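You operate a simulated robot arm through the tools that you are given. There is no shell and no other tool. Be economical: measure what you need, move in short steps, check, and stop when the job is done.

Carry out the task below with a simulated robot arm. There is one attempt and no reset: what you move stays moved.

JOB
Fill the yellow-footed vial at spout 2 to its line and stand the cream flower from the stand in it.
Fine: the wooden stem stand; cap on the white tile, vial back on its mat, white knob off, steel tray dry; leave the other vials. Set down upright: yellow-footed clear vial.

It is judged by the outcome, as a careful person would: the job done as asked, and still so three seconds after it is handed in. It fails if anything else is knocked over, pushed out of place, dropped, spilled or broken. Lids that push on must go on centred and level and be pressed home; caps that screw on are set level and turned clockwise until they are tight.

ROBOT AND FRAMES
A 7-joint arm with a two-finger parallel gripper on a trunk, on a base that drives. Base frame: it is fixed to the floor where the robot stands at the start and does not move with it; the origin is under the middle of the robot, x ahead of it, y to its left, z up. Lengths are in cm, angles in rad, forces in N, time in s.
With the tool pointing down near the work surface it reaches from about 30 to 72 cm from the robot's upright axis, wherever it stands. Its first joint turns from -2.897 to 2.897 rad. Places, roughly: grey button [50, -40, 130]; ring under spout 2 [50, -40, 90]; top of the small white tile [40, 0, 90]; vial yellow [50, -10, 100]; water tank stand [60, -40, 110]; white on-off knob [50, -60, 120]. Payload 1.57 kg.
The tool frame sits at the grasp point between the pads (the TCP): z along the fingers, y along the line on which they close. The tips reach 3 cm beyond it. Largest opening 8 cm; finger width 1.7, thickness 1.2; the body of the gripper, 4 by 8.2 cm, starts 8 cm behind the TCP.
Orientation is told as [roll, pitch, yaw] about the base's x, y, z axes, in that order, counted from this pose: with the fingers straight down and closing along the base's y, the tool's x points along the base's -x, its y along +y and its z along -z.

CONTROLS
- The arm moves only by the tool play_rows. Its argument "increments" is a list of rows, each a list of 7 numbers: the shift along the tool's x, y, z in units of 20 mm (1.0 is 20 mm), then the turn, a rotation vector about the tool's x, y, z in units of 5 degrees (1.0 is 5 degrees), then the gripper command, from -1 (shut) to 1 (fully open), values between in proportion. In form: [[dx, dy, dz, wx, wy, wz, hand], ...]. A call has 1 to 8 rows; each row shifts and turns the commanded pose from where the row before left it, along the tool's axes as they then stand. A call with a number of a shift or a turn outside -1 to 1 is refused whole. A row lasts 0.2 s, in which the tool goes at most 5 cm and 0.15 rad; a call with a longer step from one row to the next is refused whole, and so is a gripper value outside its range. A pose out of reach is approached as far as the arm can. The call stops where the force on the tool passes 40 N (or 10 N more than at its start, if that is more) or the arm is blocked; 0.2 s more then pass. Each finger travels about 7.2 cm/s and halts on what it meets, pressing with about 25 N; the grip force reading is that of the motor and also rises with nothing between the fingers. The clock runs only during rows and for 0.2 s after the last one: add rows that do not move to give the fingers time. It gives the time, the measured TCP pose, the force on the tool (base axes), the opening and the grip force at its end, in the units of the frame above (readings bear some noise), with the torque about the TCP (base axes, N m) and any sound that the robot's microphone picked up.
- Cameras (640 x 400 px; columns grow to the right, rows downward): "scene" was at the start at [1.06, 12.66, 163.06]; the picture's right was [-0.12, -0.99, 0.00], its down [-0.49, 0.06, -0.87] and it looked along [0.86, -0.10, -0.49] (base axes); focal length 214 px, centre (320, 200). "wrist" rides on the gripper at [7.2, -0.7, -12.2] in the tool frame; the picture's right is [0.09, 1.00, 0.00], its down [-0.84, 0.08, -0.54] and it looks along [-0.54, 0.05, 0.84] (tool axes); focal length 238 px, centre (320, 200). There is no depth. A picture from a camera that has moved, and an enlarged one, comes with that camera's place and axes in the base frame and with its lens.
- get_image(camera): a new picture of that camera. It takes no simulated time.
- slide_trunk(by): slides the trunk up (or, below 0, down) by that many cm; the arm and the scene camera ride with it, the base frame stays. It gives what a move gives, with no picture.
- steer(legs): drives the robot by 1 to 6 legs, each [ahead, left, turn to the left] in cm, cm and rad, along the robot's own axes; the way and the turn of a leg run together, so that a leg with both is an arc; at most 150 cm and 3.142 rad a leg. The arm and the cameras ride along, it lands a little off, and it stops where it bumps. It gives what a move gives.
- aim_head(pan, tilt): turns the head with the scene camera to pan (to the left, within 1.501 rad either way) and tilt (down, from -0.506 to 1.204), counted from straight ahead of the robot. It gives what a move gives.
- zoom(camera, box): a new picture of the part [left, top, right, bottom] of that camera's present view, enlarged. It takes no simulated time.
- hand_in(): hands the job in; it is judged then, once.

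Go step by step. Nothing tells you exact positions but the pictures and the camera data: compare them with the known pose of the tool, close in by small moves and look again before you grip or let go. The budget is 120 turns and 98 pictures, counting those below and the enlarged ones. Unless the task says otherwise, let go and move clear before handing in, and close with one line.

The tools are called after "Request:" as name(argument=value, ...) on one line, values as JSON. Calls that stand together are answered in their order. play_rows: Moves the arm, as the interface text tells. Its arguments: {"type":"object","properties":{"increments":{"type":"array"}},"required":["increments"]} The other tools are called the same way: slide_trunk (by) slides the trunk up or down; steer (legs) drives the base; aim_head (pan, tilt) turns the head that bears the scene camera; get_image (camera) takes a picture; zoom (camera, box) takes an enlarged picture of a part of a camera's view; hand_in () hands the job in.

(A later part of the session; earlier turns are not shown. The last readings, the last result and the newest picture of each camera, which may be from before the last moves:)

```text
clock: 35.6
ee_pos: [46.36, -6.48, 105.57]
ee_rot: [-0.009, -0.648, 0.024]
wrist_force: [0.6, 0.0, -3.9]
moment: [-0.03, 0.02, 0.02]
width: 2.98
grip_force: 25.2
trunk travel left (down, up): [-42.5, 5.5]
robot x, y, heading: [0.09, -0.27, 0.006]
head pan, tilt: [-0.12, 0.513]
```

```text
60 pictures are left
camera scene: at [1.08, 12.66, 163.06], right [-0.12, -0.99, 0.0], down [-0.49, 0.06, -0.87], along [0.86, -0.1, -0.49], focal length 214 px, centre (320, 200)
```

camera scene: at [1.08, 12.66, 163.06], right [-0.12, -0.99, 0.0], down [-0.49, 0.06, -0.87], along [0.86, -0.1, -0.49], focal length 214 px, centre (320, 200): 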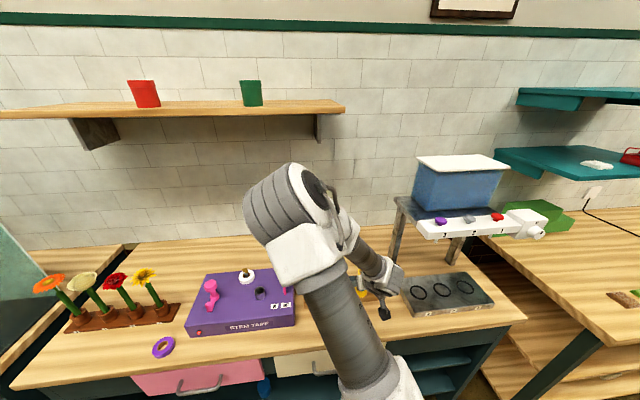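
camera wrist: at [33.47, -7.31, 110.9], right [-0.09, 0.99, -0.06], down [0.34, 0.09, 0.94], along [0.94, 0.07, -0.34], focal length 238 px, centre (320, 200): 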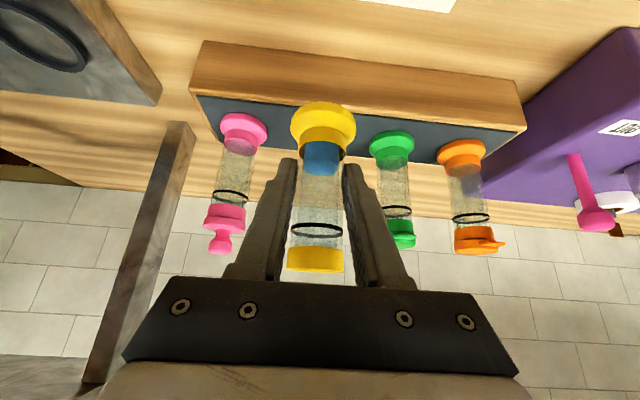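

The view of the tank is clear now, so I'll look at the knob and spouts.

Request:
zoom(camera="scene", box=[480, 190, 580, 250])

Request:
zoom(camera="scene", box=[390, 200, 510, 320])

```text
6.40 times, centred on (530, 220) of scene
camera zoom: at [1.08, 12.66, 163.06], right [-0.12, -0.99, 0.0], down [-0.49, 0.06, -0.87], along [0.86, -0.1, -0.49], focal length 1373 px, centre (-1024, 72)
```

zoom: 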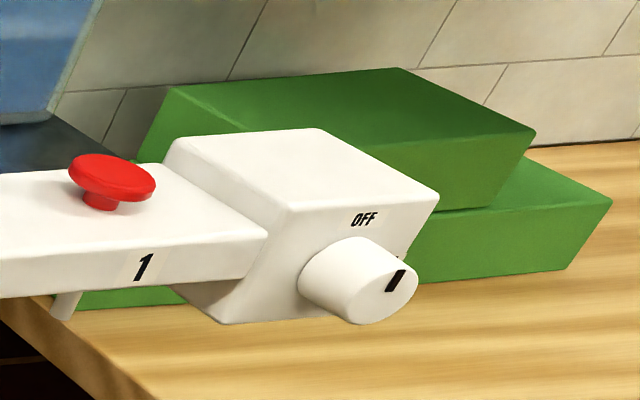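

```text
3.33 times, centred on (450, 260) of scene
camera zoom: at [1.08, 12.66, 163.06], right [-0.12, -0.99, 0.0], down [-0.49, 0.06, -0.87], along [0.86, -0.1, -0.49], focal length 715 px, centre (-113, 0)
```

zoom: 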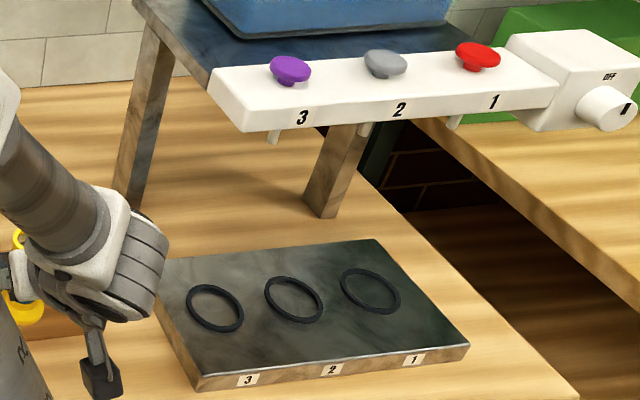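

The knob marker points to the right (ON); OFF is at the top, so it must be turned off after filling. I'm carrying the vial right, staying in front of the bar.

Request:
play_rows(increments=[[0, -0.6, 0, 0, 0, 0, -1], [0, -1, 0, 0, 0, 0, -1], [0, -1, 0, 0, 0, 0, -1], [0, -1, 0, 0, 0, 0, -1], [0, -1, 0, 0, 0, 0, -1], [0, -1, 0, 0, 0, 0, -1], [0, -1, 0, 0, 0, 0, -1], [0, -1, 0, 0, 0, 0, -1]])

Request:
get_image(camera="scene")

```text
clock: 37.4
ee_pos: [46.66, -21.68, 105.47]
ee_rot: [-0.007, -0.648, 0.025]
wrist_force: [1.0, 0.1, -4.0]
moment: [0.03, 0.07, 0.02]
width: 2.98
grip_force: 25.0
trunk travel left (down, up): [-42.5, 5.5]
robot x, y, heading: [-0.08, 0.75, -0.004]
head pan, tilt: [-0.12, 0.513]
```

```text
57 pictures are left
camera scene: at [1.09, 12.62, 163.06], right [-0.12, -0.99, 0.0], down [-0.49, 0.06, -0.87], along [0.86, -0.1, -0.49], focal length 214 px, centre (320, 200)
```

scene: 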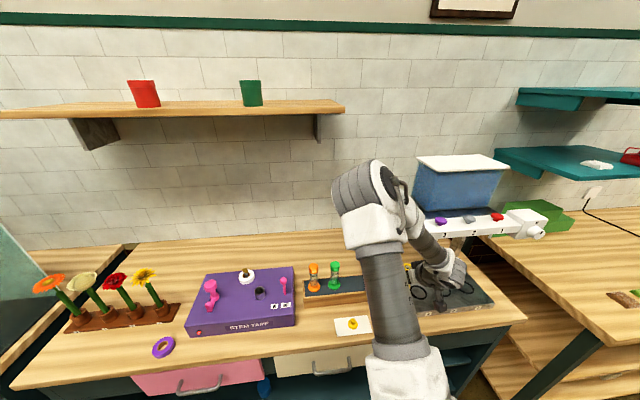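

Request:
play_rows(increments=[[0, -1, 0, 0, 0, 0, -1], [0, -1, 0, 0, 0, 0, -1], [0, -1, 0, 0, 0, 0, -1], [0, -1, 0, 0, 0, 0, -1], [0, -1, 0, 0, 0, 0, -1]])

Request:
play_rows(increments=[[0, -1, 0, 0, 0, 0, -1], [0, -1, 0, 0, 0, 0, -1], [0, -1, 0, 0, 0, 0, -1], [0, -0.85, 0, 0, 0, 0, -1], [0, -0.5, 0, 0, 0, 0, -1], [0, 0, 0, 0, 0, 0, -1]])

Request:
get_image(camera="wrist")

Request:
get_image(camera="scene")

```text
clock: 38.6
ee_pos: [46.7, -31.6, 105.54]
ee_rot: [-0.007, -0.646, 0.025]
wrist_force: [1.0, -0.9, -3.7]
moment: [-0.01, -0.02, -0.02]
width: 2.99
grip_force: 24.8
trunk travel left (down, up): [-42.5, 5.5]
robot x, y, heading: [-0.45, 0.1, -0.001]
head pan, tilt: [-0.12, 0.513]
```

```text
clock: 40.0
ee_pos: [47.1, -40.41, 105.7]
ee_rot: [-0.008, -0.648, 0.027]
wrist_force: [-0.6, -0.4, -3.1]
moment: [-0.01, 0.04, -0.04]
width: 2.99
grip_force: 25.1
trunk travel left (down, up): [-42.5, 5.5]
robot x, y, heading: [-0.35, 0.18, 0.003]
head pan, tilt: [-0.12, 0.513]
```

```text
56 pictures are left
camera wrist: at [34.13, -41.34, 110.99], right [-0.09, 0.99, -0.06], down [0.34, 0.09, 0.94], along [0.94, 0.07, -0.34], focal length 238 px, centre (320, 200)
```

wrist: 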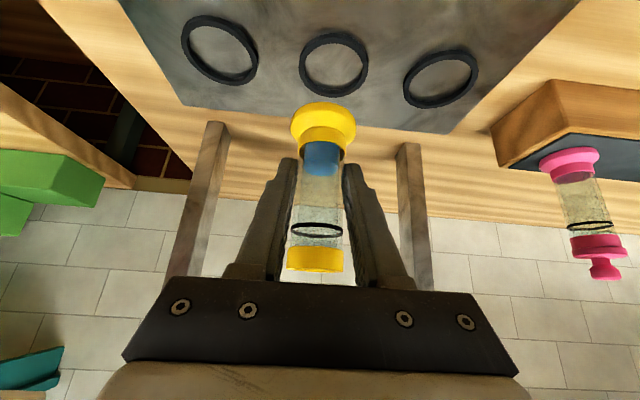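

```text
55 pictures are left
camera scene: at [1.09, 12.63, 163.06], right [-0.12, -0.99, 0.0], down [-0.49, 0.06, -0.87], along [0.86, -0.1, -0.49], focal length 214 px, centre (320, 200)
```

scene: 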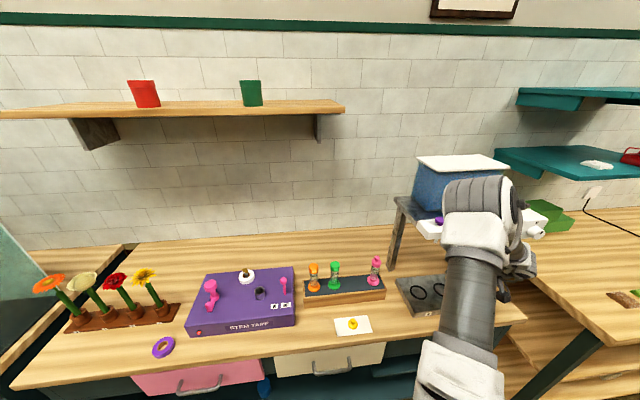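

Ring 2 is just ahead and below. I'll move forward and down to hover a couple of cm over it, then check.

Request:
play_rows(increments=[[0.107, 0.04, 0.57, 0, 0, 0, -1], [0.107, 0.04, 0.57, 0, 0, 0, -1], [0.107, 0.04, 0.57, 0, 0, 0, -1], [0.107, 0.04, 0.57, 0, 0, 0, -1], [0.107, 0.04, 0.57, 0, 0, 0, -1], [0, 0, 0, 0, 0, 0, -1]])

Request:
get_image(camera="wrist")

```text
clock: 41.4
ee_pos: [49.64, -39.87, 100.44]
ee_rot: [-0.009, -0.647, 0.024]
wrist_force: [0.7, 0.2, -3.8]
moment: [0.02, 0.01, -0.03]
width: 2.98
grip_force: 25.2
trunk travel left (down, up): [-42.5, 5.5]
robot x, y, heading: [0.05, -0.03, -0.0]
head pan, tilt: [-0.12, 0.513]
```

```text
54 pictures are left
camera wrist: at [36.66, -40.82, 105.8], right [-0.09, 0.99, -0.06], down [0.34, 0.09, 0.94], along [0.94, 0.07, -0.34], focal length 238 px, centre (320, 200)
```

wrist: 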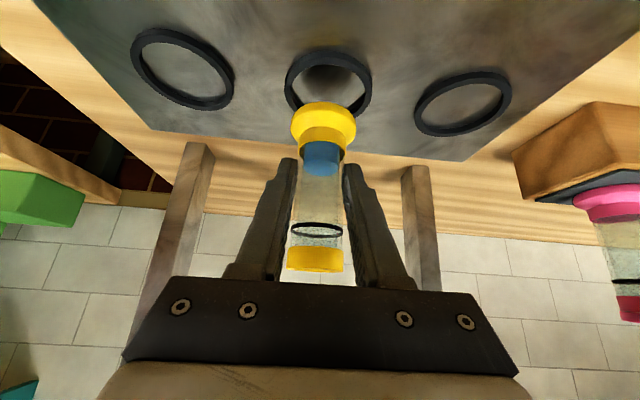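

Request:
play_rows(increments=[[0.2, 0.025, 0.19, 0, 0, 0, -1], [0.19, 0.025, 0.19, 0, 0, 0, -1], [0.19, 0.025, 0.18, 0, 0, 0, -1], [0, 0, 0, 0, 0, 0, -1]])

Request:
get_image(camera="wrist")

```text
clock: 42.4
ee_pos: [49.56, -39.7, 98.78]
ee_rot: [-0.006, -0.647, 0.024]
wrist_force: [-0.2, 0.7, -3.1]
moment: [-0.04, 0.01, -0.01]
width: 3.0
grip_force: 24.7
trunk travel left (down, up): [-42.5, 5.5]
robot x, y, heading: [0.02, 0.12, -0.0]
head pan, tilt: [-0.12, 0.513]
```

```text
53 pictures are left
camera wrist: at [36.46, -40.74, 104.13], right [-0.09, 0.99, -0.06], down [0.34, 0.09, 0.94], along [0.94, 0.07, -0.34], focal length 238 px, centre (320, 200)
```

wrist: 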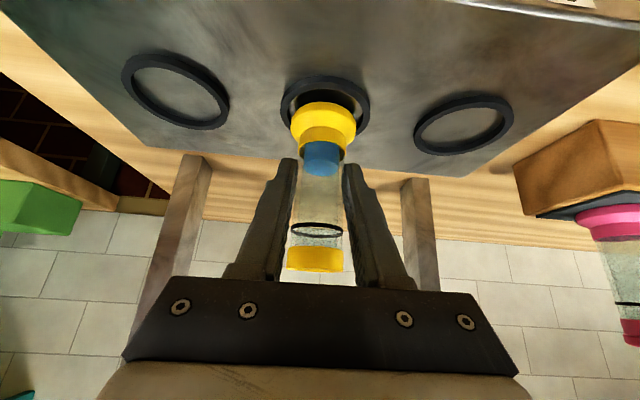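

Request:
play_rows(increments=[[0.12, 0.05, 0.16, 0, 0, 0, -1], [0.12, 0, 0.16, 0, 0, 0, -1], [0.06, 0, 0.08, 0, 0, 0, -1], [0, 0, 0, 0, 0, 0, -1]])

Request:
get_image(camera="wrist")

```text
clock: 43.4
ee_pos: [49.36, -39.78, 98.22]
ee_rot: [-0.011, -0.652, 0.027]
wrist_force: [-4.2, -3.6, 18.6]
moment: [-0.25, -0.34, -0.05]
width: 2.99
grip_force: 25.3
trunk travel left (down, up): [-42.5, 5.5]
robot x, y, heading: [0.08, 0.05, 0.001]
head pan, tilt: [-0.12, 0.513]
```

```text
52 pictures are left
camera wrist: at [36.45, -40.72, 103.4], right [-0.09, 0.99, -0.06], down [0.34, 0.09, 0.94], along [0.94, 0.06, -0.34], focal length 238 px, centre (320, 200)
```

wrist: 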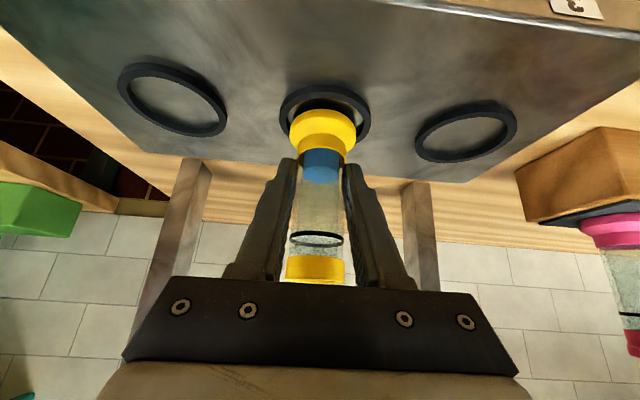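

Request:
zoom(camera="wrist", box=[260, 70, 390, 200])

```text
3.08 times, centred on (325, 135) of wrist
camera zoom: at [36.45, -40.72, 103.4], right [-0.09, 0.99, -0.06], down [0.34, 0.09, 0.94], along [0.94, 0.06, -0.34], focal length 733 px, centre (305, 400)
```

zoom: 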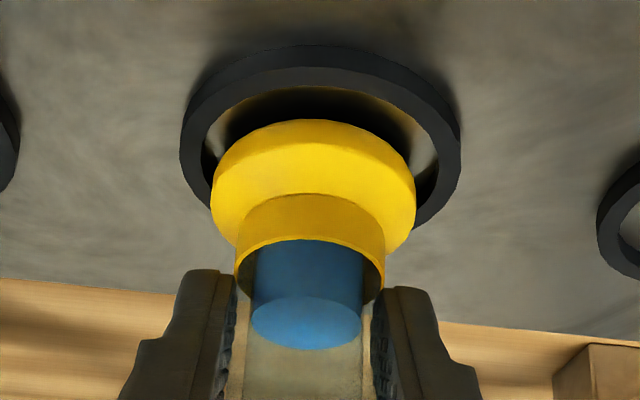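

The foot is touching the far rim of the ring, about 1.2 cm too far forward. I'll rise, shift back and a touch left, and look.

Request:
play_rows(increments=[[-0.3, 0, -0.4, 0, 0, 0, -1], [0.24, 0.05, -0.18, 0, 0, 0, -1], [0.24, 0.05, -0.18, 0, 0, 0, -1], [0, 0, 0, 0, 0, 0, -1]])

Request:
zoom(camera="wrist", box=[240, 50, 410, 200])

```text
clock: 44.4
ee_pos: [48.26, -39.57, 98.81]
ee_rot: [-0.008, -0.647, 0.025]
wrist_force: [-0.6, -0.5, -4.2]
moment: [0.01, 0.01, 0.0]
width: 2.99
grip_force: 24.7
trunk travel left (down, up): [-42.5, 5.5]
robot x, y, heading: [-0.23, 0.24, -0.001]
head pan, tilt: [-0.12, 0.513]
```

```text
2.67 times, centred on (325, 125) of wrist
camera zoom: at [35.32, -40.48, 104.21], right [-0.09, 0.99, -0.06], down [0.34, 0.09, 0.94], along [0.94, 0.07, -0.34], focal length 636 px, centre (307, 400)
```

zoom: 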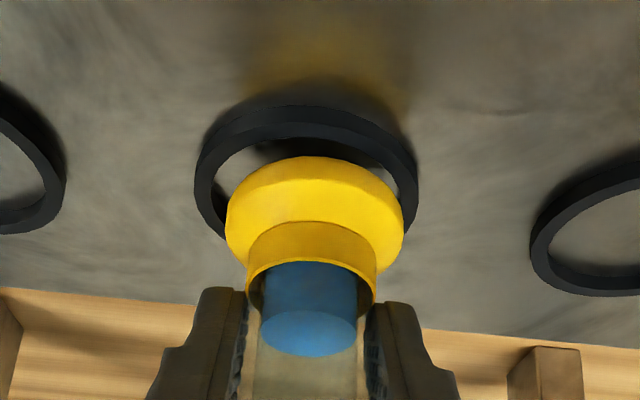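

Request:
play_rows(increments=[[0.2, -0.05, 0.05, 0, 0, 0, -1], [0.1, -0.05, 0.12, 0, 0, 0, -1], [0.1, 0, 0.12, 0, 0, 0, -1], [0, 0, 0, 0, 0, 0, -1]])

Request:
zoom(camera="wrist", box=[240, 50, 410, 200])

```text
clock: 45.4
ee_pos: [48.01, -39.81, 98.21]
ee_rot: [-0.013, -0.653, 0.026]
wrist_force: [-0.8, 1.4, 17.9]
moment: [0.14, 0.37, 0.06]
width: 2.98
grip_force: 24.8
trunk travel left (down, up): [-42.5, 5.5]
robot x, y, heading: [-0.1, 0.15, -0.001]
head pan, tilt: [-0.12, 0.513]
```

```text
2.67 times, centred on (325, 125) of wrist
camera zoom: at [35.0, -40.7, 103.51], right [-0.09, 0.99, -0.07], down [0.33, 0.09, 0.94], along [0.94, 0.07, -0.34], focal length 636 px, centre (307, 400)
```

zoom: 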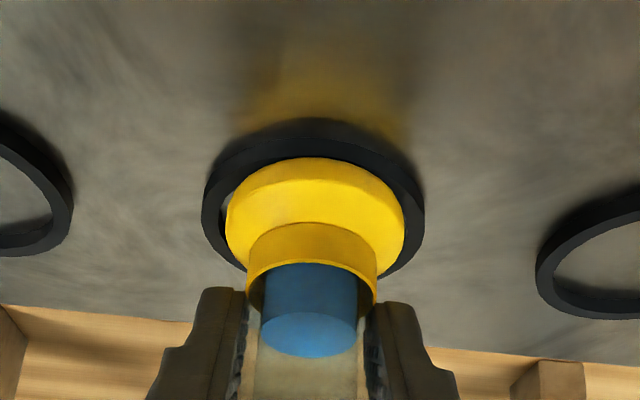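

Now the near edge is touching, so the centre lies between: TCP x≈48.65. Rising slightly, shifting and lowering again.

Request:
play_rows(increments=[[-0.25, 0, -0.35, 0, 0, 0, -1], [-0.26, 0.03, 0.2, 0, 0, 0, -1], [0.15, 0, 0.2, 0, 0, 0, -1], [0.18, 0, 0.24, 0, 0, 0, -1], [0.12, 0, 0.16, 0, 0, 0, -1], [0, 0, 0, 0, 0, 0, -1]])

Request:
zoom(camera="wrist", box=[240, 50, 410, 200])

```text
clock: 46.8
ee_pos: [48.71, -39.65, 97.7]
ee_rot: [-0.011, -0.653, 0.027]
wrist_force: [0.5, 1.4, 17.6]
moment: [0.13, 0.3, 0.0]
width: 3.04
grip_force: 24.6
trunk travel left (down, up): [-42.5, 5.5]
robot x, y, heading: [-0.21, -0.02, -0.004]
head pan, tilt: [-0.12, 0.513]
```

```text
2.67 times, centred on (325, 125) of wrist
camera zoom: at [35.7, -40.57, 102.88], right [-0.09, 0.99, -0.06], down [0.33, 0.09, 0.94], along [0.94, 0.07, -0.34], focal length 636 px, centre (307, 400)
```

zoom: 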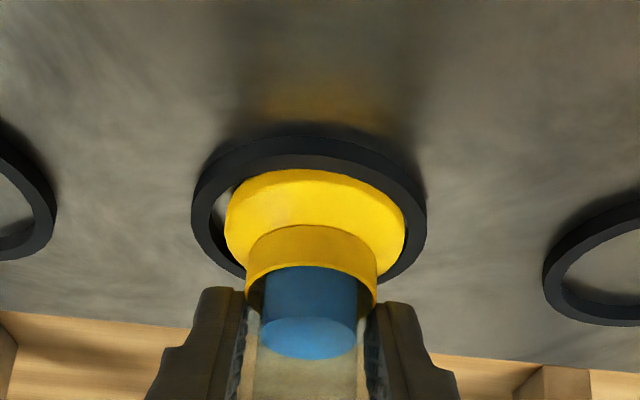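

It's now 0.5 cm lower, inside the ring. I'll release gently and look.

Request:
play_rows(increments=[[0, -0.04, 0, 0, 0, 0, -1], [0, 0, 0, 0, 0, 0, -0.15], [0, 0, 0, 0, 0, 0, 0.1], [0, 0, 0, 0, 0, 0, 0.2], [0, 0, 0, 0, 0, 0, 0.2]])

Request:
get_image(camera="wrist")

```text
clock: 48.0
ee_pos: [48.63, -39.65, 97.32]
ee_rot: [-0.008, -0.648, 0.025]
wrist_force: [-0.9, -0.7, 0.5]
moment: [0.04, -0.02, 0.0]
width: 4.8
grip_force: 0.1
trunk travel left (down, up): [-42.5, 5.5]
robot x, y, heading: [0.19, 0.22, -0.001]
head pan, tilt: [-0.12, 0.513]
```

```text
47 pictures are left
camera wrist: at [35.61, -40.63, 102.63], right [-0.09, 0.99, -0.06], down [0.34, 0.09, 0.94], along [0.94, 0.07, -0.34], focal length 238 px, centre (320, 200)
```

wrist: 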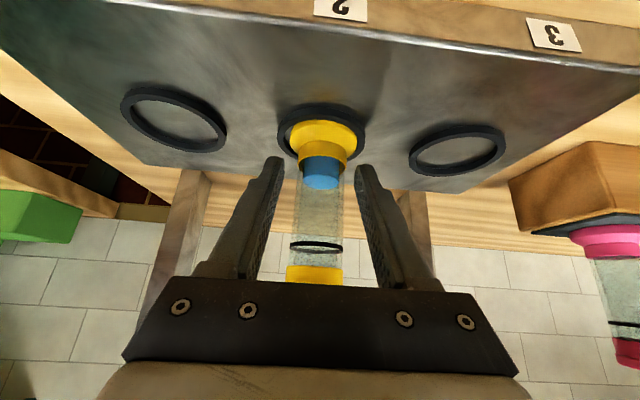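

The vial stands inside ring 2. I'll back off along the fingers' direction, clear of the bar.

Request:
play_rows(increments=[[0, 0, -0.8, 0, 0, 0, 0.2], [0, 0, -0.8, 0, 0, 0, 0.2], [0, 0, -0.8, 0, 0, 0, 0.2], [0, 0, -0.8, 0, 0, 0, 0.2], [0, 0, -0.8, 0, 0, 0, 0.2], [0.3, 0, -0.8, 0, 0, 0, 0.2], [0.3, 0, -0.8, 0, 0, 0, 0.2], [0.3, 0, -0.8, 0, 0, 0, 0.2]])

Request:
get_image(camera="wrist")

Request:
get_image(camera="scene")

```text
clock: 49.8
ee_pos: [39.67, -39.88, 106.59]
ee_rot: [-0.008, -0.648, 0.024]
wrist_force: [0.3, 0.2, 0.1]
moment: [0.04, -0.04, 0.0]
width: 4.76
grip_force: 0.2
trunk travel left (down, up): [-42.5, 5.5]
robot x, y, heading: [-0.16, 0.04, -0.004]
head pan, tilt: [-0.12, 0.513]
```

```text
46 pictures are left
camera wrist: at [26.6, -40.82, 111.86], right [-0.09, 0.99, -0.06], down [0.34, 0.09, 0.94], along [0.94, 0.07, -0.34], focal length 238 px, centre (320, 200)
```

wrist: 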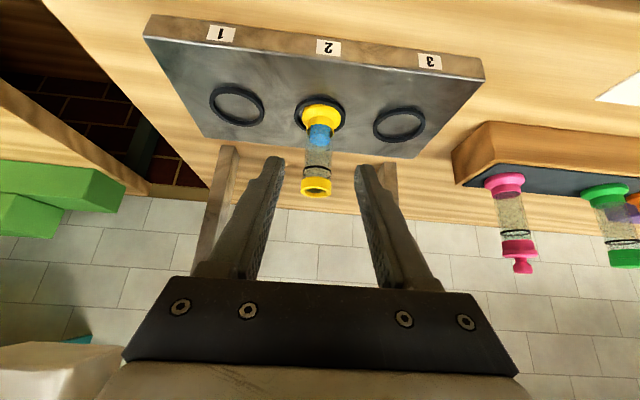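

```text
45 pictures are left
camera scene: at [1.05, 12.66, 163.06], right [-0.12, -0.99, 0.0], down [-0.49, 0.06, -0.87], along [0.86, -0.1, -0.49], focal length 214 px, centre (320, 200)
```

scene: 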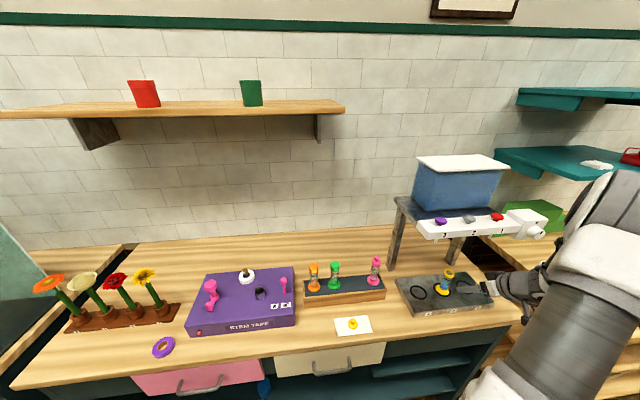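

The view of the vial is clear. I'll raise the hand in front of the bar with the gripper closed, to press the grey button (about (50.4, -39.9, 126)) from above.

Request:
play_rows(increments=[[-0.725, 0, -0.956, 0, 0, 0, -1], [-0.725, 0, -0.956, 0, 0, 0, -1], [-0.725, 0, -0.956, 0, 0, 0, -1], [-0.725, 0, -0.956, 0, 0, 0, -1], [-0.725, 0, -0.956, 0, 0, 0, -1], [-0.725, 0, -0.956, 0, 0, 0, -1]])

Request:
play_rows(increments=[[-0.725, 0, -0.956, 0, 0, 0, -1], [-0.725, 0, -0.956, 0, 0, 0, -1], [-0.725, 0, -0.956, 0, 0, 0, -1], [-0.725, 0, -0.956, 0, 0, 0, -1], [-0.725, 0, -0.956, 0, 0, 0, -1], [-0.725, 0, -0.956, 0, 0, 0, -1]])

Request:
get_image(camera="wrist")

Request:
get_image(camera="scene")

```text
clock: 51.2
ee_pos: [39.37, -39.67, 120.54]
ee_rot: [-0.007, -0.648, 0.023]
wrist_force: [-0.2, -0.8, -0.5]
moment: [0.02, -0.01, 0.01]
width: 0.0
grip_force: 22.0
trunk travel left (down, up): [-42.5, 5.5]
robot x, y, heading: [0.22, -0.16, -0.004]
head pan, tilt: [-0.12, 0.513]
```

```text
clock: 52.6
ee_pos: [39.52, -39.46, 135.17]
ee_rot: [-0.008, -0.649, 0.025]
wrist_force: [-0.1, -0.4, 0.6]
moment: [0.0, 0.01, 0.0]
width: 0.01
grip_force: 21.5
trunk travel left (down, up): [-42.5, 5.5]
robot x, y, heading: [0.29, 0.02, 0.002]
head pan, tilt: [-0.12, 0.513]
```

```text
44 pictures are left
camera wrist: at [26.48, -40.53, 140.48], right [-0.09, 0.99, -0.06], down [0.34, 0.09, 0.94], along [0.94, 0.07, -0.34], focal length 238 px, centre (320, 200)
```

wrist: 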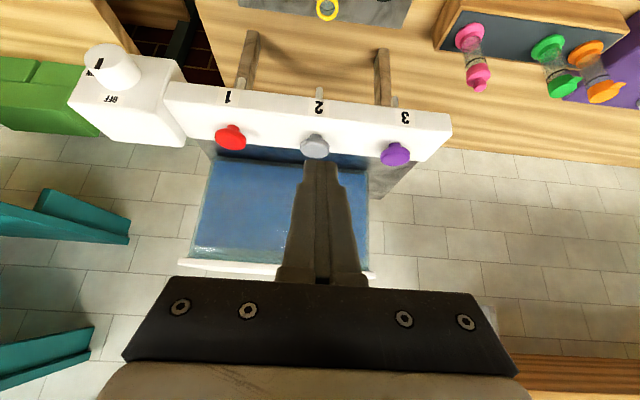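

```text
43 pictures are left
camera scene: at [1.06, 12.66, 163.05], right [-0.12, -0.99, 0.0], down [-0.49, 0.06, -0.87], along [0.86, -0.1, -0.49], focal length 214 px, centre (320, 200)
```

scene: 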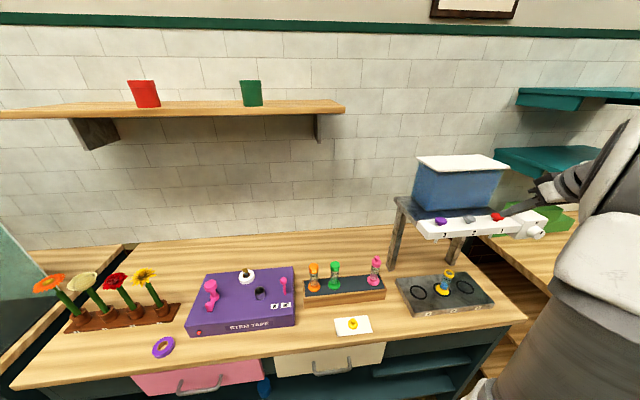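

Request:
play_rows(increments=[[-0.472, -0.058, 0.884, 0, 0, 0, -1], [-0.472, -0.058, 0.884, 0, 0, 0, -1], [-0.472, -0.058, 0.884, 0, 0, 0, -1], [-0.472, -0.058, 0.884, 0, 0, 0, -1], [-0.472, -0.058, 0.884, 0, 0, 0, -1], [0, 0, 0, 0, 0, 0, -1]])

Request:
get_image(camera="wrist")

Request:
zoom(camera="scene", box=[400, 190, 530, 320])

```text
clock: 54.0
ee_pos: [48.56, -40.07, 130.95]
ee_rot: [-0.01, -0.65, 0.024]
wrist_force: [0.7, 0.8, -0.3]
moment: [-0.02, 0.0, 0.01]
width: 0.0
grip_force: 21.0
trunk travel left (down, up): [-42.5, 5.5]
robot x, y, heading: [-0.02, 0.14, 0.003]
head pan, tilt: [-0.12, 0.513]
```

```text
42 pictures are left
camera wrist: at [35.61, -41.0, 136.27], right [-0.09, 0.99, -0.06], down [0.34, 0.09, 0.94], along [0.94, 0.07, -0.34], focal length 238 px, centre (320, 200)
```

wrist: 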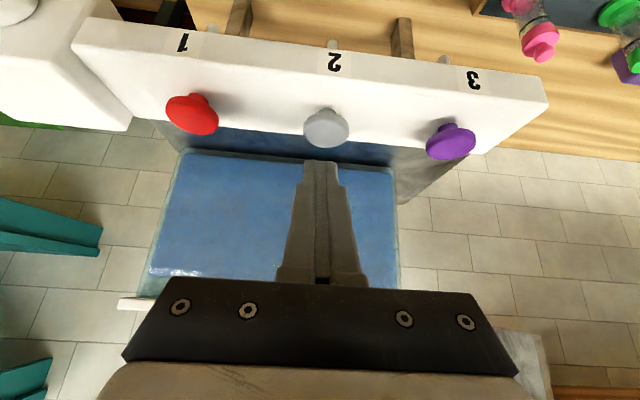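

```text
3.08 times, centred on (465, 255) of scene
camera zoom: at [1.07, 12.65, 163.06], right [-0.12, -0.99, 0.0], down [-0.49, 0.06, -0.87], along [0.86, -0.1, -0.49], focal length 660 px, centre (-126, 31)
```

zoom: 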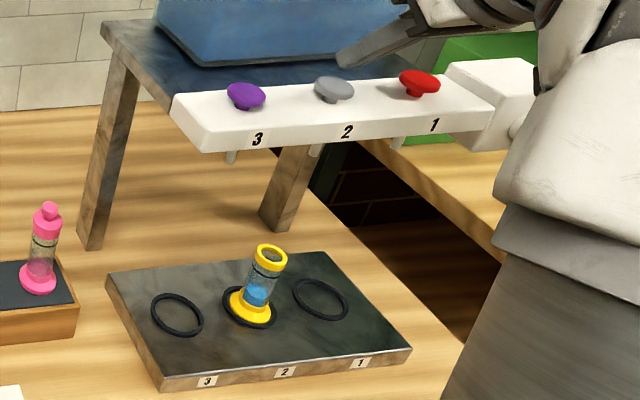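

The finger tip hovers about 2 cm over the grey button. Lowering onto it in small steps.

Request:
play_rows(increments=[[0.3, 0.06, 0.3, 0, 0, 0, -1], [0.24, 0.06, 0.3, 0, 0, 0, -1], [0.06, 0, 0.08, 0, 0, 0, -1]])

Request:
zoom(camera="scene", box=[420, 190, 520, 310])

```text
clock: 54.8
ee_pos: [48.47, -39.86, 129.11]
ee_rot: [-0.008, -0.648, 0.026]
wrist_force: [-1.4, 0.6, -0.3]
moment: [-0.03, 0.03, -0.01]
width: 0.03
grip_force: 21.2
trunk travel left (down, up): [-42.5, 5.5]
robot x, y, heading: [-0.07, -0.09, -0.002]
head pan, tilt: [-0.12, 0.513]
```

```text
3.33 times, centred on (470, 250) of scene
camera zoom: at [1.06, 12.66, 163.06], right [-0.12, -0.99, 0.0], down [-0.49, 0.06, -0.87], along [0.86, -0.1, -0.49], focal length 715 px, centre (-180, 33)
```

zoom: 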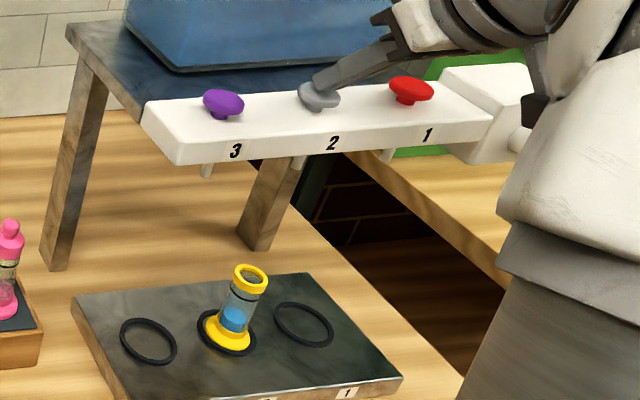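

Request:
play_rows(increments=[[0.06, 0, 0.08, 0, 0, 0, -1]])

Request:
play_rows(increments=[[0.06, 0, 0.08, 0, 0, 0, -1]])

Request:
play_rows(increments=[[0.06, 0, 0.08, 0, 0, 0, -1]])

Request:
zoom(camera="scene", box=[420, 190, 520, 310])

```text
clock: 55.2
ee_pos: [48.4, -39.97, 129.01]
ee_rot: [-0.008, -0.647, 0.025]
wrist_force: [0.2, 0.5, 0.6]
moment: [0.0, 0.02, -0.01]
width: 0.0
grip_force: 20.9
trunk travel left (down, up): [-42.5, 5.5]
robot x, y, heading: [-0.1, 0.13, 0.0]
head pan, tilt: [-0.12, 0.513]
```

```text
clock: 55.6
ee_pos: [48.44, -39.97, 128.87]
ee_rot: [-0.008, -0.649, 0.024]
wrist_force: [0.5, -0.2, 2.0]
moment: [0.01, 0.0, 0.01]
width: 0.0
grip_force: 21.3
trunk travel left (down, up): [-42.5, 5.5]
robot x, y, heading: [-0.03, -0.23, -0.001]
head pan, tilt: [-0.12, 0.513]
```

```text
clock: 56.0
ee_pos: [48.4, -39.83, 128.69]
ee_rot: [-0.009, -0.649, 0.023]
wrist_force: [0.9, 0.8, 1.5]
moment: [0.03, -0.04, 0.01]
width: 0.02
grip_force: 21.2
trunk travel left (down, up): [-42.5, 5.5]
robot x, y, heading: [-0.37, -0.05, -0.003]
head pan, tilt: [-0.12, 0.513]
```

```text
3.33 times, centred on (470, 250) of scene
camera zoom: at [1.06, 12.67, 163.06], right [-0.12, -0.99, 0.0], down [-0.49, 0.06, -0.87], along [0.86, -0.1, -0.49], focal length 715 px, centre (-180, 33)
```

zoom: 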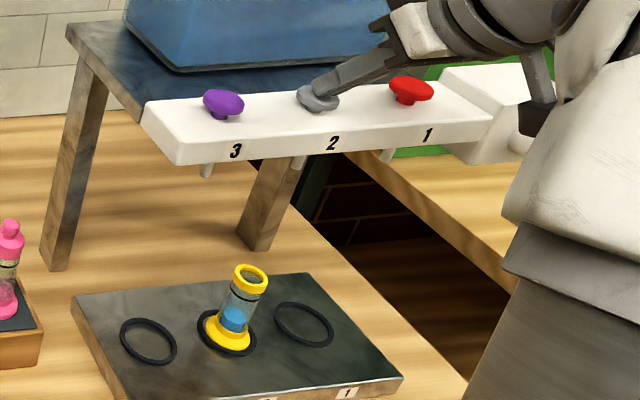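

Request:
play_rows(increments=[[0.06, 0, 0.08, 0, 0, 0, -1]])

Request:
play_rows(increments=[[0.06, 0, 0.08, 0, 0, 0, -1]])

Request:
zoom(camera="scene", box=[420, 190, 520, 310])

```text
clock: 56.4
ee_pos: [48.41, -39.95, 128.35]
ee_rot: [-0.008, -0.646, 0.024]
wrist_force: [-1.1, -0.7, 2.5]
moment: [0.02, -0.04, 0.02]
width: 0.0
grip_force: 21.7
trunk travel left (down, up): [-42.5, 5.5]
robot x, y, heading: [0.06, -0.26, 0.005]
head pan, tilt: [-0.12, 0.513]
heard: click
```

```text
clock: 56.8
ee_pos: [48.42, -39.89, 128.21]
ee_rot: [-0.007, -0.649, 0.024]
wrist_force: [-0.3, 0.7, 3.4]
moment: [0.0, -0.03, -0.01]
width: 0.0
grip_force: 21.6
trunk travel left (down, up): [-42.5, 5.5]
robot x, y, heading: [-0.17, 0.21, 0.003]
head pan, tilt: [-0.12, 0.513]
```

```text
3.33 times, centred on (470, 250) of scene
camera zoom: at [1.03, 12.68, 163.06], right [-0.12, -0.99, 0.0], down [-0.49, 0.06, -0.87], along [0.86, -0.1, -0.49], focal length 715 px, centre (-180, 33)
```

zoom: 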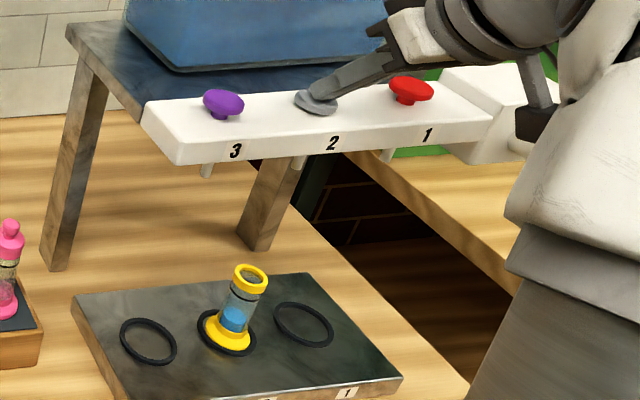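

A click was heard, but no stream is visible yet. I'll wait a moment with it held and look closely.

Request:
play_rows(increments=[[0, 0, 0, 0, 0, 0, -1]])

Request:
zoom(camera="scene", box=[430, 225, 480, 305])

```text
clock: 57.2
ee_pos: [48.47, -39.88, 128.25]
ee_rot: [-0.009, -0.647, 0.025]
wrist_force: [0.0, -1.4, 2.9]
moment: [-0.03, -0.02, -0.03]
width: 0.0
grip_force: 21.5
trunk travel left (down, up): [-42.5, 5.5]
robot x, y, heading: [-0.07, 0.44, -0.002]
head pan, tilt: [-0.12, 0.513]
```

```text
5.00 times, centred on (455, 265) of scene
camera zoom: at [1.03, 12.68, 163.06], right [-0.12, -0.99, 0.0], down [-0.49, 0.06, -0.87], along [0.86, -0.1, -0.49], focal length 1072 px, centre (-355, -125)
```

zoom: 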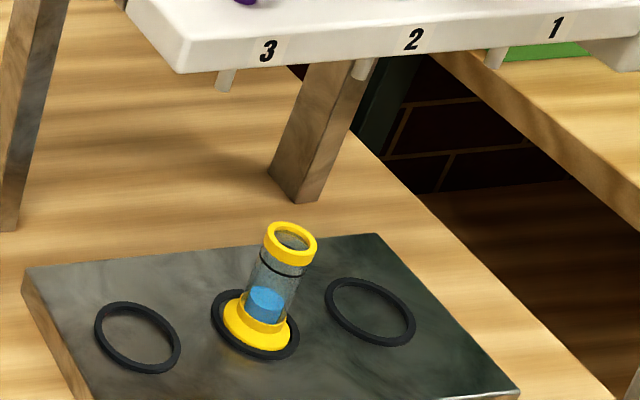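

No flow with the button held. I'll release it in a small step and check whether anything flows.

Request:
play_rows(increments=[[-0.3, 0, -0.4, 0, 0, 0, -1]])

Request:
zoom(camera="scene", box=[430, 205, 480, 305])

```text
clock: 57.6
ee_pos: [48.43, -39.9, 129.13]
ee_rot: [-0.008, -0.647, 0.025]
wrist_force: [0.7, -0.4, 0.7]
moment: [0.01, 0.02, 0.01]
width: 0.0
grip_force: 21.4
trunk travel left (down, up): [-42.5, 5.5]
robot x, y, heading: [-0.11, 0.36, 0.002]
head pan, tilt: [-0.12, 0.513]
```

```text
4.00 times, centred on (455, 255) of scene
camera zoom: at [1.07, 12.66, 163.05], right [-0.12, -0.99, 0.0], down [-0.49, 0.06, -0.87], along [0.86, -0.1, -0.49], focal length 858 px, centre (-220, -20)
```

zoom: 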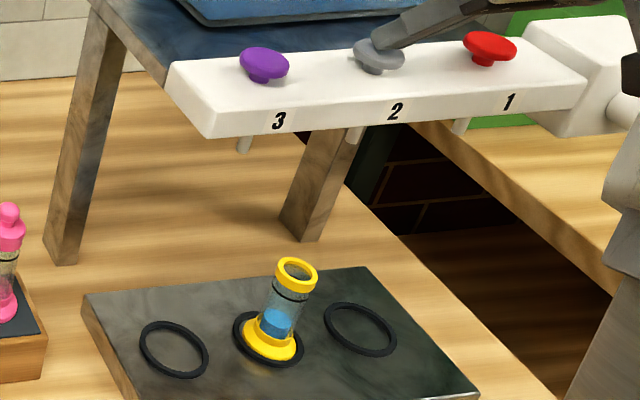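

No flow, so the knob is likely not truly on. I'll back off and look at the knob face from the front.

Request:
play_rows(increments=[[-0.725, 0, -0.956, 0, 0, 0, -1], [0.93, 0, -0.705, 0, 0, 0, -1], [0.93, 0, -0.705, 0, 0, 0, -1], [0.93, 0, -0.705, 0, 0, 0, -1], [0.93, 0, -0.705, 0, 0, 0, -1], [0.93, -0.9, -0.705, 0, 0, 0, -1], [0.93, -0.9, -0.705, 0, 0, 0, -1], [0, -0.9, 0, 0, 0, 0, -1]])

Request:
play_rows(increments=[[0.6, -0.9, 0.8, 0, 0, 0, -1], [0.6, -0.9, 0.8, 0, 0, 0, -1], [0.6, -0.9, 0.8, 0, 0, 0, -1], [0.6, -0.9, 0.8, 0, 0, 0, -1], [0, -0.9, 0, 0, 0, 0, -1]])

Request:
get_image(camera="wrist")

```text
clock: 59.4
ee_pos: [34.44, -45.52, 131.64]
ee_rot: [-0.007, -0.648, 0.025]
wrist_force: [-0.6, 0.2, -0.1]
moment: [-0.01, -0.02, -0.01]
width: 0.0
grip_force: 21.9
trunk travel left (down, up): [-42.5, 5.5]
robot x, y, heading: [-0.03, 0.0, -0.005]
head pan, tilt: [-0.12, 0.513]
```

```text
clock: 60.6
ee_pos: [34.61, -54.63, 123.8]
ee_rot: [-0.007, -0.648, 0.023]
wrist_force: [-0.7, -0.2, -0.1]
moment: [0.0, -0.01, 0.01]
width: 0.01
grip_force: 21.4
trunk travel left (down, up): [-42.5, 5.5]
robot x, y, heading: [-0.46, -0.32, 0.001]
head pan, tilt: [-0.12, 0.513]
```

```text
35 pictures are left
camera wrist: at [21.58, -55.6, 129.09], right [-0.09, 0.99, -0.06], down [0.34, 0.09, 0.94], along [0.94, 0.07, -0.34], focal length 238 px, centre (320, 200)
```

wrist: 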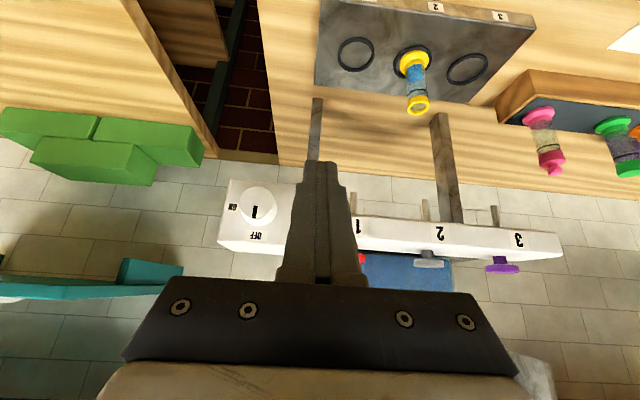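

Request:
zoom(camera="wrist", box=[215, 170, 305, 260])

```text
4.44 times, centred on (260, 215) of wrist
camera zoom: at [21.58, -55.6, 129.09], right [-0.09, 0.99, -0.06], down [0.34, 0.09, 0.94], along [0.94, 0.07, -0.34], focal length 1059 px, centre (587, 133)
```

zoom: 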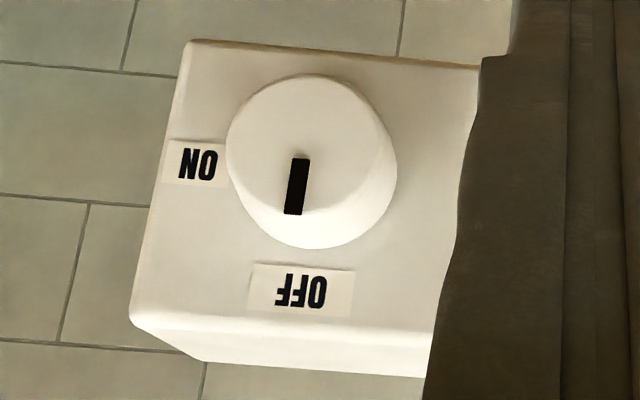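

The wrist picture is upside down: the marker points to OFF (up), and ON is a quarter-turn clockwise. The knob face is near (44.9, -60, 121.8), axis along -x. I'll try levelling the gripper so that it can grip the knob head-on.

Request:
play_rows(increments=[[0, 0, 0, 0, -1, 0, 1], [0, 0, 0, 0, -1, 0, 1], [0, 0, 0, 0, -1, 0, 1], [0, 0, 0, 0, -1, 0, 1], [0, 0, 0, 0, -1, 0, 1], [0, 0, 0, 0, -1, 0, 1]])

```text
clock: 62.0
ee_pos: [34.69, -54.53, 123.75]
ee_rot: [-0.017, -1.173, 0.036]
wrist_force: [0.1, 0.2, 0.0]
moment: [-0.02, -0.01, 0.0]
width: 8.01
grip_force: 0.1
trunk travel left (down, up): [-42.5, 5.5]
robot x, y, heading: [0.3, -0.14, -0.001]
head pan, tilt: [-0.12, 0.513]
```

Request:
play_rows(increments=[[0, 0, 0, 0, -1, 0, 1], [0, 0, 0, 0, -1, 0, 1], [0, 0, 0, 0, -1, 0, 1], [0, 0, 0, 0, -1, 0, 1], [0, 0, 0, 0, -0.56, 0, 1], [0, 0, 0, 0, 0, 0, 1]])

Request:
get_image(camera="wrist")

```text
clock: 63.4
ee_pos: [34.75, -54.6, 123.66]
ee_rot: [-1.558, -1.563, 1.574]
wrist_force: [-0.7, 0.3, -0.1]
moment: [-0.01, 0.01, -0.04]
width: 8.01
grip_force: 0.0
trunk travel left (down, up): [-42.5, 5.5]
robot x, y, heading: [0.18, -0.0, 0.004]
head pan, tilt: [-0.12, 0.513]
```

```text
33 pictures are left
camera wrist: at [22.64, -55.65, 116.52], right [-0.02, 0.99, -0.1], down [-0.54, 0.07, 0.84], along [0.84, 0.07, 0.54], focal length 238 px, centre (320, 200)
```

wrist: 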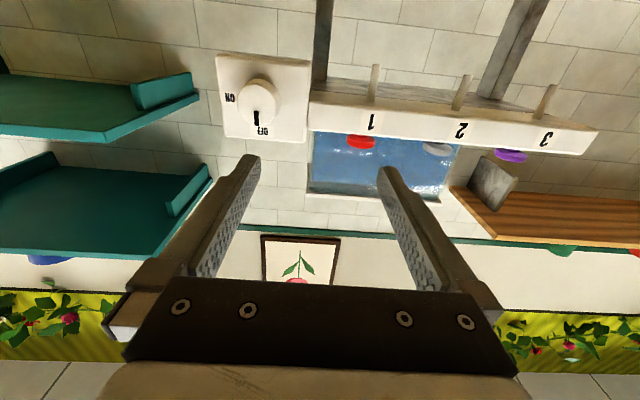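

The gripper is level now. I'm moving in front of the knob for a check.

Request:
play_rows(increments=[[0.39, -0.9, 0.79, 0, 0, 0, 1], [0.39, -0.9, 0.79, 0, 0, 0, 1], [0.39, -0.9, 0.79, 0, 0, 0, 1], [0, 0, 0, 0, 0, 0, 1]])

Request:
get_image(camera="wrist")

```text
clock: 64.4
ee_pos: [39.6, -60.0, 121.45]
ee_rot: [-1.332, -1.565, 1.354]
wrist_force: [0.1, -0.7, 1.5]
moment: [0.02, 0.02, -0.02]
width: 8.02
grip_force: 0.2
trunk travel left (down, up): [-42.5, 5.5]
robot x, y, heading: [0.1, 0.19, -0.005]
head pan, tilt: [-0.12, 0.513]
```

```text
32 pictures are left
camera wrist: at [27.43, -60.94, 114.19], right [-0.02, 0.99, -0.1], down [-0.54, 0.07, 0.84], along [0.84, 0.07, 0.54], focal length 238 px, centre (320, 200)
```

wrist: 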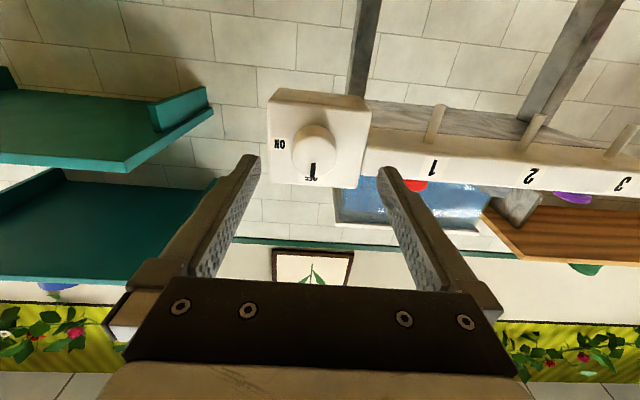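

Request:
play_rows(increments=[[0.05, -0.15, 0.7, 0, 0, 0, 1], [0, 0, 0.7, 0, 0, 0, 1], [0, 0, 0.5, 0, 0, 0, 1], [0, 0, 0, 0, 0, 0, 1]])

Request:
get_image(camera="wrist")

```text
clock: 65.4
ee_pos: [43.27, -60.12, 121.24]
ee_rot: [-1.404, -1.564, 1.423]
wrist_force: [-0.1, 1.1, 0.1]
moment: [0.02, 0.0, -0.01]
width: 8.01
grip_force: 0.0
trunk travel left (down, up): [-42.5, 5.5]
robot x, y, heading: [0.01, -0.09, 0.003]
head pan, tilt: [-0.12, 0.513]
```

```text
31 pictures are left
camera wrist: at [31.28, -61.18, 114.04], right [-0.02, 0.99, -0.1], down [-0.54, 0.07, 0.84], along [0.84, 0.07, 0.54], focal length 238 px, centre (320, 200)
```

wrist: 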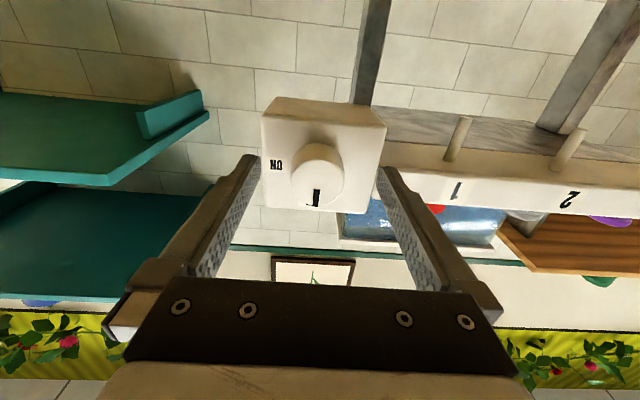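

Request:
play_rows(increments=[[-0.05, -0.13, 0.15, 0, 0, 0, 0.5], [0, 0, 0, 0, 0, 0, 0], [0, 0, 0, 0, 0, 0, -0.5], [0, 0, 0, 0, 0, 0, -1], [0, 0, 0, 0, 0, 0, -1]])

Request:
get_image(camera="wrist")

```text
clock: 66.6
ee_pos: [43.68, -60.35, 121.34]
ee_rot: [-1.32, -1.564, 1.341]
wrist_force: [-1.8, 4.7, -2.3]
moment: [-0.03, -0.01, 0.19]
width: 3.73
grip_force: 43.8
trunk travel left (down, up): [-42.5, 5.5]
robot x, y, heading: [0.04, -0.56, 0.001]
head pan, tilt: [-0.12, 0.513]
```

```text
30 pictures are left
camera wrist: at [31.56, -61.37, 114.09], right [-0.02, 0.99, -0.1], down [-0.54, 0.07, 0.84], along [0.84, 0.07, 0.54], focal length 238 px, centre (320, 200)
```

wrist: 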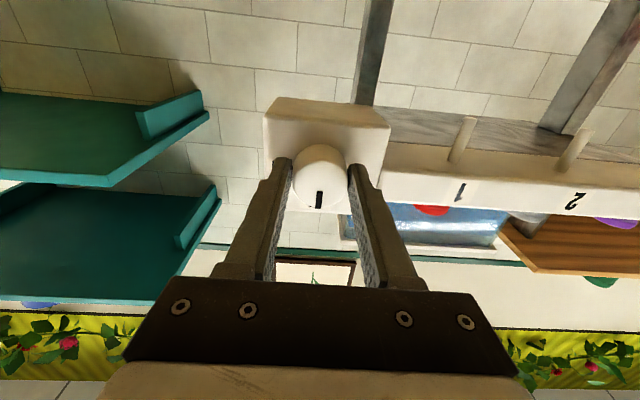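

Knob gripped (3.73 cm). I'll turn it clockwise toward ON, a third first.

Request:
play_rows(increments=[[0, 0, 0, 0, 0, 1, -1], [0, 0, 0, 0, 0, 1, -1], [0, 0, 0, 0, 0, 1, -1], [0, 0, 0, 0, 0, 1, -1], [0, 0, 0, 0, 0, 1, -1], [0, 0, 0, 0, 0, 1, -1]])

Request:
get_image(camera="wrist")

```text
clock: 68.0
ee_pos: [43.75, -60.27, 121.27]
ee_rot: [1.566, -1.051, -1.548]
wrist_force: [-5.3, 13.1, -5.7]
moment: [-0.02, -0.57, 0.16]
width: 3.72
grip_force: 43.5
trunk travel left (down, up): [-42.5, 5.5]
robot x, y, heading: [-0.17, 0.11, -0.003]
head pan, tilt: [-0.12, 0.513]
```

```text
29 pictures are left
camera wrist: at [31.48, -57.6, 114.74], right [-0.02, 0.91, 0.41], down [-0.53, -0.36, 0.77], along [0.85, -0.21, 0.49], focal length 238 px, centre (320, 200)
```

wrist: 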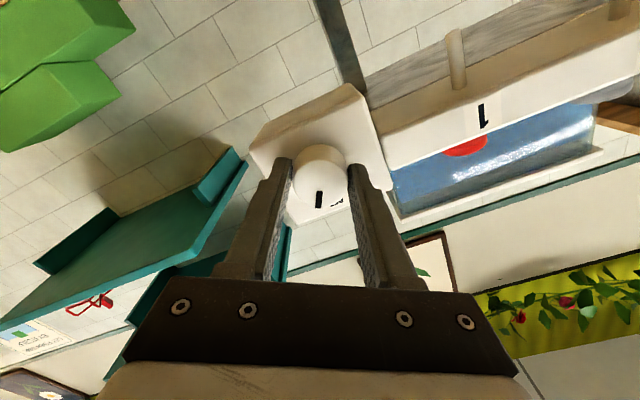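

The knob follows. Continuing the turn.

Request:
play_rows(increments=[[0, 0, 0, 0, 0, 1, -1], [0, 0, 0, 0, 0, 1, -1], [0, 0, 0, 0, 0, 1, -1], [0, 0, 0, 0, 0, 1, -1], [0, 0, 0, 0, 0, 1, -1], [0, 0, 0, 0, 0, 1, -1]])

Request:
play_rows(increments=[[0, 0, 0, 0, 0, 1, -1], [0, 0, 0, 0, 0, 1, -1], [0, 0, 0, 0, 0, 1, -1], [0, 0, 0, 0, 0, 1, -1], [0, 0, 0, 0, 0, 1, -1], [0, 0, 0, 0, 0, 1, -1]])

Request:
get_image(camera="wrist")

```text
clock: 69.4
ee_pos: [43.69, -60.21, 121.47]
ee_rot: [1.569, -0.53, -1.549]
wrist_force: [-11.4, 20.1, -8.5]
moment: [0.02, -0.05, 0.58]
width: 3.73
grip_force: 43.5
trunk travel left (down, up): [-42.5, 5.5]
robot x, y, heading: [-0.15, -0.27, 0.001]
head pan, tilt: [-0.12, 0.513]
```

```text
clock: 70.8
ee_pos: [43.74, -60.22, 121.46]
ee_rot: [1.572, -0.006, -1.55]
wrist_force: [-10.9, 21.4, -7.8]
moment: [0.01, 0.1, 0.88]
width: 3.72
grip_force: 43.2
trunk travel left (down, up): [-42.5, 5.5]
robot x, y, heading: [-0.02, -0.1, -0.001]
head pan, tilt: [-0.12, 0.513]
```

```text
28 pictures are left
camera wrist: at [31.41, -53.37, 120.73], right [0.0, 0.1, 1.0], down [-0.52, -0.85, 0.08], along [0.85, -0.52, 0.05], focal length 238 px, centre (320, 200)
```

wrist: 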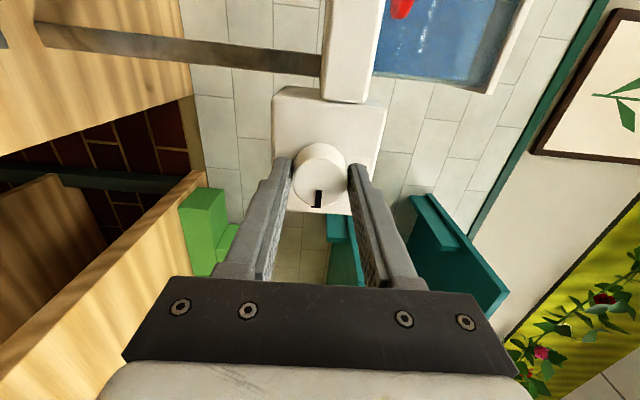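

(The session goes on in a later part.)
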